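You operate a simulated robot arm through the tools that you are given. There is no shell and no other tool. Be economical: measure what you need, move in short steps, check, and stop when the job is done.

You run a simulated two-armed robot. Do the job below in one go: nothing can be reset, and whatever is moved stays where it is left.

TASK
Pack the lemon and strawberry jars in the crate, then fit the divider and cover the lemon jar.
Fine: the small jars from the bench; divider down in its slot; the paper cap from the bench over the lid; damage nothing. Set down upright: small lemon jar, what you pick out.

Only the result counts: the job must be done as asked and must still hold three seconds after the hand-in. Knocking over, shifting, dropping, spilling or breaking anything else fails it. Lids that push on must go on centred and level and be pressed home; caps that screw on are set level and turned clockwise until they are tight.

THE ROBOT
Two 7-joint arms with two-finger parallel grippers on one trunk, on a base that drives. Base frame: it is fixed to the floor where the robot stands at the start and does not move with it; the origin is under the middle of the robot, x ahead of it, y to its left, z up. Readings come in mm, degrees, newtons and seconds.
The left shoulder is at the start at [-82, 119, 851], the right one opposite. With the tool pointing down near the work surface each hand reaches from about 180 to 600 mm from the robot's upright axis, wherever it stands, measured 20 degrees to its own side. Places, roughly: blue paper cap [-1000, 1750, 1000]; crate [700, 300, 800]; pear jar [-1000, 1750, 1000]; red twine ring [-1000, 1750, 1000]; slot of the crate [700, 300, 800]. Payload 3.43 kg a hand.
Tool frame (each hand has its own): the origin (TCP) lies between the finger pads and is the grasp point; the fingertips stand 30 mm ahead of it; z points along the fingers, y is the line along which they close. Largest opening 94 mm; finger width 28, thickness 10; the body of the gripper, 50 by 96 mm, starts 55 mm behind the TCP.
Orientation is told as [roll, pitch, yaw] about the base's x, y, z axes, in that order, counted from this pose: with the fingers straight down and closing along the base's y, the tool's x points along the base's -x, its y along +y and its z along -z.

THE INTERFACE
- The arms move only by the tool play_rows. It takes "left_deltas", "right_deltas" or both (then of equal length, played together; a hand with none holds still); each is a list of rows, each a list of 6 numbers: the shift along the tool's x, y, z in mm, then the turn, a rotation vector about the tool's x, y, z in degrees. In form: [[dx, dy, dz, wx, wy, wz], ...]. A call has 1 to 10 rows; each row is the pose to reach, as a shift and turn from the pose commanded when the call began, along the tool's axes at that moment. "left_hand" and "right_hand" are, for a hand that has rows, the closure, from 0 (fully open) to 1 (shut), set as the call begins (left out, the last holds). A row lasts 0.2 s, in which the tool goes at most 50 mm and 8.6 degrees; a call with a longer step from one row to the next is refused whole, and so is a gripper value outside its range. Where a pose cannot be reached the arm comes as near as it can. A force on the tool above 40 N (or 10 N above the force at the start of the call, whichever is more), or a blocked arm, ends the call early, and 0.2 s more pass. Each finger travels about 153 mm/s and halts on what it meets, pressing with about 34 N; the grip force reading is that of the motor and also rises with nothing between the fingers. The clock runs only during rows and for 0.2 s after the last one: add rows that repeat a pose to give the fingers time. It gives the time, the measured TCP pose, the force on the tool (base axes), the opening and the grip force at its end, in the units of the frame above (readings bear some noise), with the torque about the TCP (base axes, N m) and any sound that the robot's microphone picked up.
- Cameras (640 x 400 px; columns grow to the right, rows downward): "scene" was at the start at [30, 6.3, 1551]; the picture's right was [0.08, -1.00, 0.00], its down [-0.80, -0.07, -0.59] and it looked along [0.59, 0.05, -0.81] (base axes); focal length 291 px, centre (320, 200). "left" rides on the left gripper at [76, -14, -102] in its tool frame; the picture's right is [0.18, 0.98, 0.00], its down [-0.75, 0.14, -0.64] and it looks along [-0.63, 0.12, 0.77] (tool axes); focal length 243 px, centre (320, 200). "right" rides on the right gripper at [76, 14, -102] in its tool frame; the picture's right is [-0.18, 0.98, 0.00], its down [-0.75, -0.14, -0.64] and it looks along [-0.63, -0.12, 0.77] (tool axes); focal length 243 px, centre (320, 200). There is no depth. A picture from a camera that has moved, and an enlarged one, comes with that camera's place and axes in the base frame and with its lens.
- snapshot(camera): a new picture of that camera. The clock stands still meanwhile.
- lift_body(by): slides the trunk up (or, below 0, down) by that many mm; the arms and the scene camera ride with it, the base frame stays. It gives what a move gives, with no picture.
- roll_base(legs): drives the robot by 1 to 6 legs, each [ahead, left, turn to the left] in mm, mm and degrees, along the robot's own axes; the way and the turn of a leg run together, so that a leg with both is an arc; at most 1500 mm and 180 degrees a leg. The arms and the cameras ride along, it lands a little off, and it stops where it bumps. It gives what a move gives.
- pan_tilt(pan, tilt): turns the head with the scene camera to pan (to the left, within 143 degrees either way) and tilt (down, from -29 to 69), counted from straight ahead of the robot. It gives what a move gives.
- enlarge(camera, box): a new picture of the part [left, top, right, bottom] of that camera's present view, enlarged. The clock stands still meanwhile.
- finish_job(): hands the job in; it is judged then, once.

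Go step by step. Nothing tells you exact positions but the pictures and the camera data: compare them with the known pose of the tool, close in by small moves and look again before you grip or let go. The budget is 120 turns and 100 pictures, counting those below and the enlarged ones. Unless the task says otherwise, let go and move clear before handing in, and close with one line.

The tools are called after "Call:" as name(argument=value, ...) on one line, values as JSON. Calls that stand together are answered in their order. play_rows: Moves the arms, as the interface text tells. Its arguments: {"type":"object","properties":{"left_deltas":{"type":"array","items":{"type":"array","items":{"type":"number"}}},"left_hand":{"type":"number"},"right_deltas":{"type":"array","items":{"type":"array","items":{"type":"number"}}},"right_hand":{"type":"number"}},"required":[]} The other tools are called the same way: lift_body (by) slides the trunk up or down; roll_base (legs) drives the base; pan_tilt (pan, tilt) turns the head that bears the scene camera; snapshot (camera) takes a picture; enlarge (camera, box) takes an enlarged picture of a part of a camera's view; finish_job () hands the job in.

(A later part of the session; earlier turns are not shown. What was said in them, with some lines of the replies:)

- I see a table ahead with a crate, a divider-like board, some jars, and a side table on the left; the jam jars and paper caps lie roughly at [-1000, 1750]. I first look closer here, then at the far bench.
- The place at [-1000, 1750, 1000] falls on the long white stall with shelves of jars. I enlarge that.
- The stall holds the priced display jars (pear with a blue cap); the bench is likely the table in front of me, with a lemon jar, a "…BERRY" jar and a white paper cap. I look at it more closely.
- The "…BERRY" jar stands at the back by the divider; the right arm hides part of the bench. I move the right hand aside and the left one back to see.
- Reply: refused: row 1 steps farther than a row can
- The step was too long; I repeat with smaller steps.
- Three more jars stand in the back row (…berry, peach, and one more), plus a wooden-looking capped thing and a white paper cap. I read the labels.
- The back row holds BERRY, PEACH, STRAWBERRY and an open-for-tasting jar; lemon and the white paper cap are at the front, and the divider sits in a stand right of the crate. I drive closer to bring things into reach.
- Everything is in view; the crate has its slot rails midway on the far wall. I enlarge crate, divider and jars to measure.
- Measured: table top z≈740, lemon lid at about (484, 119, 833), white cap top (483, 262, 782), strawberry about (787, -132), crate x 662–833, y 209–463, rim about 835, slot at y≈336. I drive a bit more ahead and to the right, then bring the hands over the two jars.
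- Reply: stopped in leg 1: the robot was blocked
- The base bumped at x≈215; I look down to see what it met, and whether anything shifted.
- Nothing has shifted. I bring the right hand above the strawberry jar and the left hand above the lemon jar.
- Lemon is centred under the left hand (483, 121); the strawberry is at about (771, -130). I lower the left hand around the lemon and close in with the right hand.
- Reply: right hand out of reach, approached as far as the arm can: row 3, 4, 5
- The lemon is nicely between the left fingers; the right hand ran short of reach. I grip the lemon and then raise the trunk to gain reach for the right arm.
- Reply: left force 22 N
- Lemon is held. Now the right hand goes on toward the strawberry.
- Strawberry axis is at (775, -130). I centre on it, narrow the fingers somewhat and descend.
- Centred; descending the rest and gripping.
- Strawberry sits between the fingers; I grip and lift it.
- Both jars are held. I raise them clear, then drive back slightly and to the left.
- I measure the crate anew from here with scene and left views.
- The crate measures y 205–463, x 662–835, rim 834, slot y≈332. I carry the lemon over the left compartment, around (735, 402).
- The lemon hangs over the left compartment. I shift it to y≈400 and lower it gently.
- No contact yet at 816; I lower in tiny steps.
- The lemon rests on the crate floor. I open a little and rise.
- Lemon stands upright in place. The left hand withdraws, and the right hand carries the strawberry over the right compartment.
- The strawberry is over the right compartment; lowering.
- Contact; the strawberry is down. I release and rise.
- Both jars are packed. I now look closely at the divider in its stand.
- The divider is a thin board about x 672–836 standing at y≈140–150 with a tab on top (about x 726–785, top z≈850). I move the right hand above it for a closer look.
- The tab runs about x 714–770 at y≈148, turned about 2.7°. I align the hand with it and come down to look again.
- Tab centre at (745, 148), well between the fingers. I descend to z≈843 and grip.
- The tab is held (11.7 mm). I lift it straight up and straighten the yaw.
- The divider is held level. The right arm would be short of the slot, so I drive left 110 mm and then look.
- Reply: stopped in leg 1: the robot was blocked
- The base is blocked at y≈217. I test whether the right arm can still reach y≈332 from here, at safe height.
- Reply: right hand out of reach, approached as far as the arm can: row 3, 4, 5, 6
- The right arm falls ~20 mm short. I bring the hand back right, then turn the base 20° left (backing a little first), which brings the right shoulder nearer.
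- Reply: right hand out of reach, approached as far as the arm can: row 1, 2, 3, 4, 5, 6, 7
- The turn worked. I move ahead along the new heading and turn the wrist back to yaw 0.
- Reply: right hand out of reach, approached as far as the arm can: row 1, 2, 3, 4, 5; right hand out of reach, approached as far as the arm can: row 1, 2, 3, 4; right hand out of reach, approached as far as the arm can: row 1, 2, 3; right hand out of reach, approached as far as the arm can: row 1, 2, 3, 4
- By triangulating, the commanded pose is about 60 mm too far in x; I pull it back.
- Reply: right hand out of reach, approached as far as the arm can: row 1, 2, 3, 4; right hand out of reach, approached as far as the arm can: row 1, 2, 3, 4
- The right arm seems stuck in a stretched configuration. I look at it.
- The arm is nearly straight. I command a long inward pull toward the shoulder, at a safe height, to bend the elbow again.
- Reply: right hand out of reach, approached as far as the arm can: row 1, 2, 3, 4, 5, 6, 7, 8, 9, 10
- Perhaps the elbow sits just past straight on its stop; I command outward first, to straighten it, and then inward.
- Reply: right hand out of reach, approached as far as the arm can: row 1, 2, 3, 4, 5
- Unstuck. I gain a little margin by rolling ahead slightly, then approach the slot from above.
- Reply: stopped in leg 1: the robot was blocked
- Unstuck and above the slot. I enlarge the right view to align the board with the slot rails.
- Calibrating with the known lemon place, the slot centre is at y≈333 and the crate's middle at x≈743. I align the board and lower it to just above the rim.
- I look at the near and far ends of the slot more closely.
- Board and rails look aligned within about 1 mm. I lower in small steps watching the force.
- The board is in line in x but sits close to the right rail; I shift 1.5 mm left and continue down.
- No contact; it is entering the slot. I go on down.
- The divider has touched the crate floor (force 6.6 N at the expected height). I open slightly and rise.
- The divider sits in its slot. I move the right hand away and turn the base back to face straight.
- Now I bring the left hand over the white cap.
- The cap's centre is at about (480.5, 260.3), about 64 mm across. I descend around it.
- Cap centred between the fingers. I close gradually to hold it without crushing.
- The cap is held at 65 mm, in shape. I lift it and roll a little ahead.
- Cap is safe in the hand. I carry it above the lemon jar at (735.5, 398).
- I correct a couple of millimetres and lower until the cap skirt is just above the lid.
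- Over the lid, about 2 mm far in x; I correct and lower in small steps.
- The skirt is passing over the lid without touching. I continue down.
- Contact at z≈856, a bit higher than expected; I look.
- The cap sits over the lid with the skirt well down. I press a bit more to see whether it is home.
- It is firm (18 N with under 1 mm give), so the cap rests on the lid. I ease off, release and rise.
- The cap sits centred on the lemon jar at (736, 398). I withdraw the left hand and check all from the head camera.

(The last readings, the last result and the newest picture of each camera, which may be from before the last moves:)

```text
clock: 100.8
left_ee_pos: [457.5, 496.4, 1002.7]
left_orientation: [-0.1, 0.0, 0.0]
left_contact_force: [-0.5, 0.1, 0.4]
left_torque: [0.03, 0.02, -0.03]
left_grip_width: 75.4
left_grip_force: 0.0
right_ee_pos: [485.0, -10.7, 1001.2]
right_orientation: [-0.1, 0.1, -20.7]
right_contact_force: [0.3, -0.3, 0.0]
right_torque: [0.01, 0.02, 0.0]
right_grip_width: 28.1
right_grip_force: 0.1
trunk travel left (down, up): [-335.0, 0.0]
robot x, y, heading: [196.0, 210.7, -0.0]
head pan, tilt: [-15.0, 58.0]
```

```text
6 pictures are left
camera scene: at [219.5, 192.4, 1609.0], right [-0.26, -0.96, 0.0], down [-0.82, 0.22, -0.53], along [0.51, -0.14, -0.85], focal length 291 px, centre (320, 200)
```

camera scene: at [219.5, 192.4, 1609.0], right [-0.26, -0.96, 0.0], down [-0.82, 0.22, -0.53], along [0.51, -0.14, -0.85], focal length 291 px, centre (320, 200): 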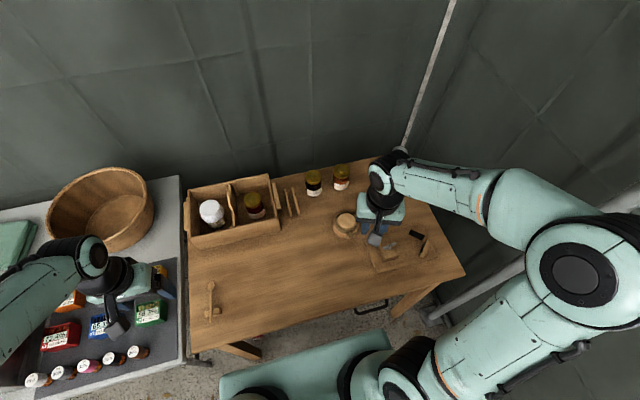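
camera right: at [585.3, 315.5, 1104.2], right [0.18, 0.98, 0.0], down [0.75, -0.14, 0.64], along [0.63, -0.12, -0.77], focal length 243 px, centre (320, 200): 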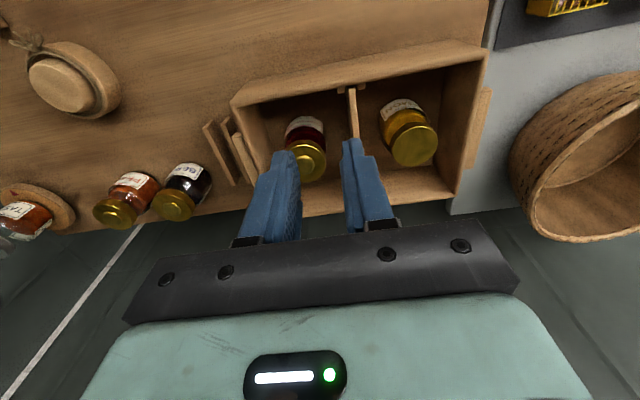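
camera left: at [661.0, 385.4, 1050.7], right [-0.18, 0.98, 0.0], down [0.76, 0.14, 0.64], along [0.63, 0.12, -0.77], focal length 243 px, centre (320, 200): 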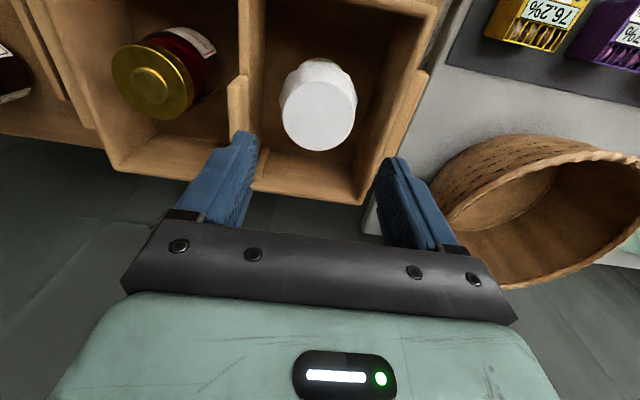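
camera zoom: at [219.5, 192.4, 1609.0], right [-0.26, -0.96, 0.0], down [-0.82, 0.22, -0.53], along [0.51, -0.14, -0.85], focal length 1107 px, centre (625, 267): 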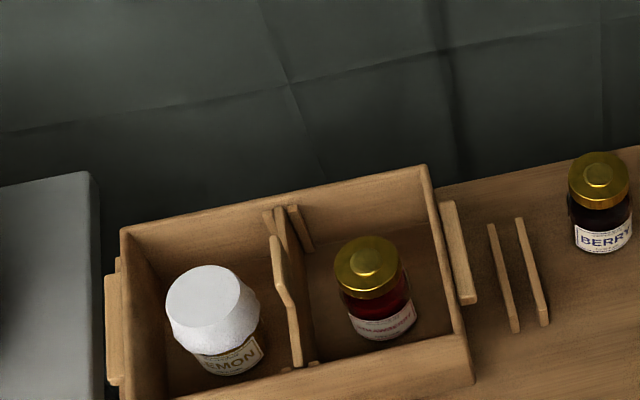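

All looks in place; one last close look at cap level and divider.

Call:
enlarge(camera="scene", box=[185, 180, 265, 235])

```text
7.27 times, centred on (225, 208) of scene
camera zoom: at [219.5, 192.4, 1609.0], right [-0.26, -0.96, 0.0], down [-0.82, 0.22, -0.53], along [0.51, -0.14, -0.85], focal length 2113 px, centre (1011, 146)
```

zoom: 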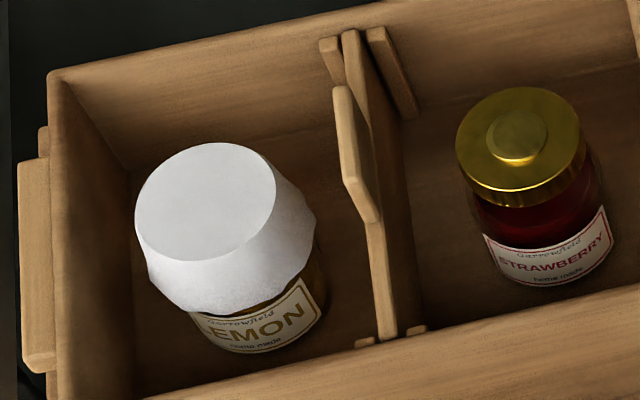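

The lemon and strawberry jars stand upright, the divider is down between its rails, and the white cap is centred and level. Both hands are empty and clear, so I hand in.

Call:
finish_job()

```text
The job is handed in.
```

The job is handed in: the small lemon and strawberry jars stand upright in the crate. The divider is down in its slot between them, and the bench's white paper cap covers the lemon jar's lid.
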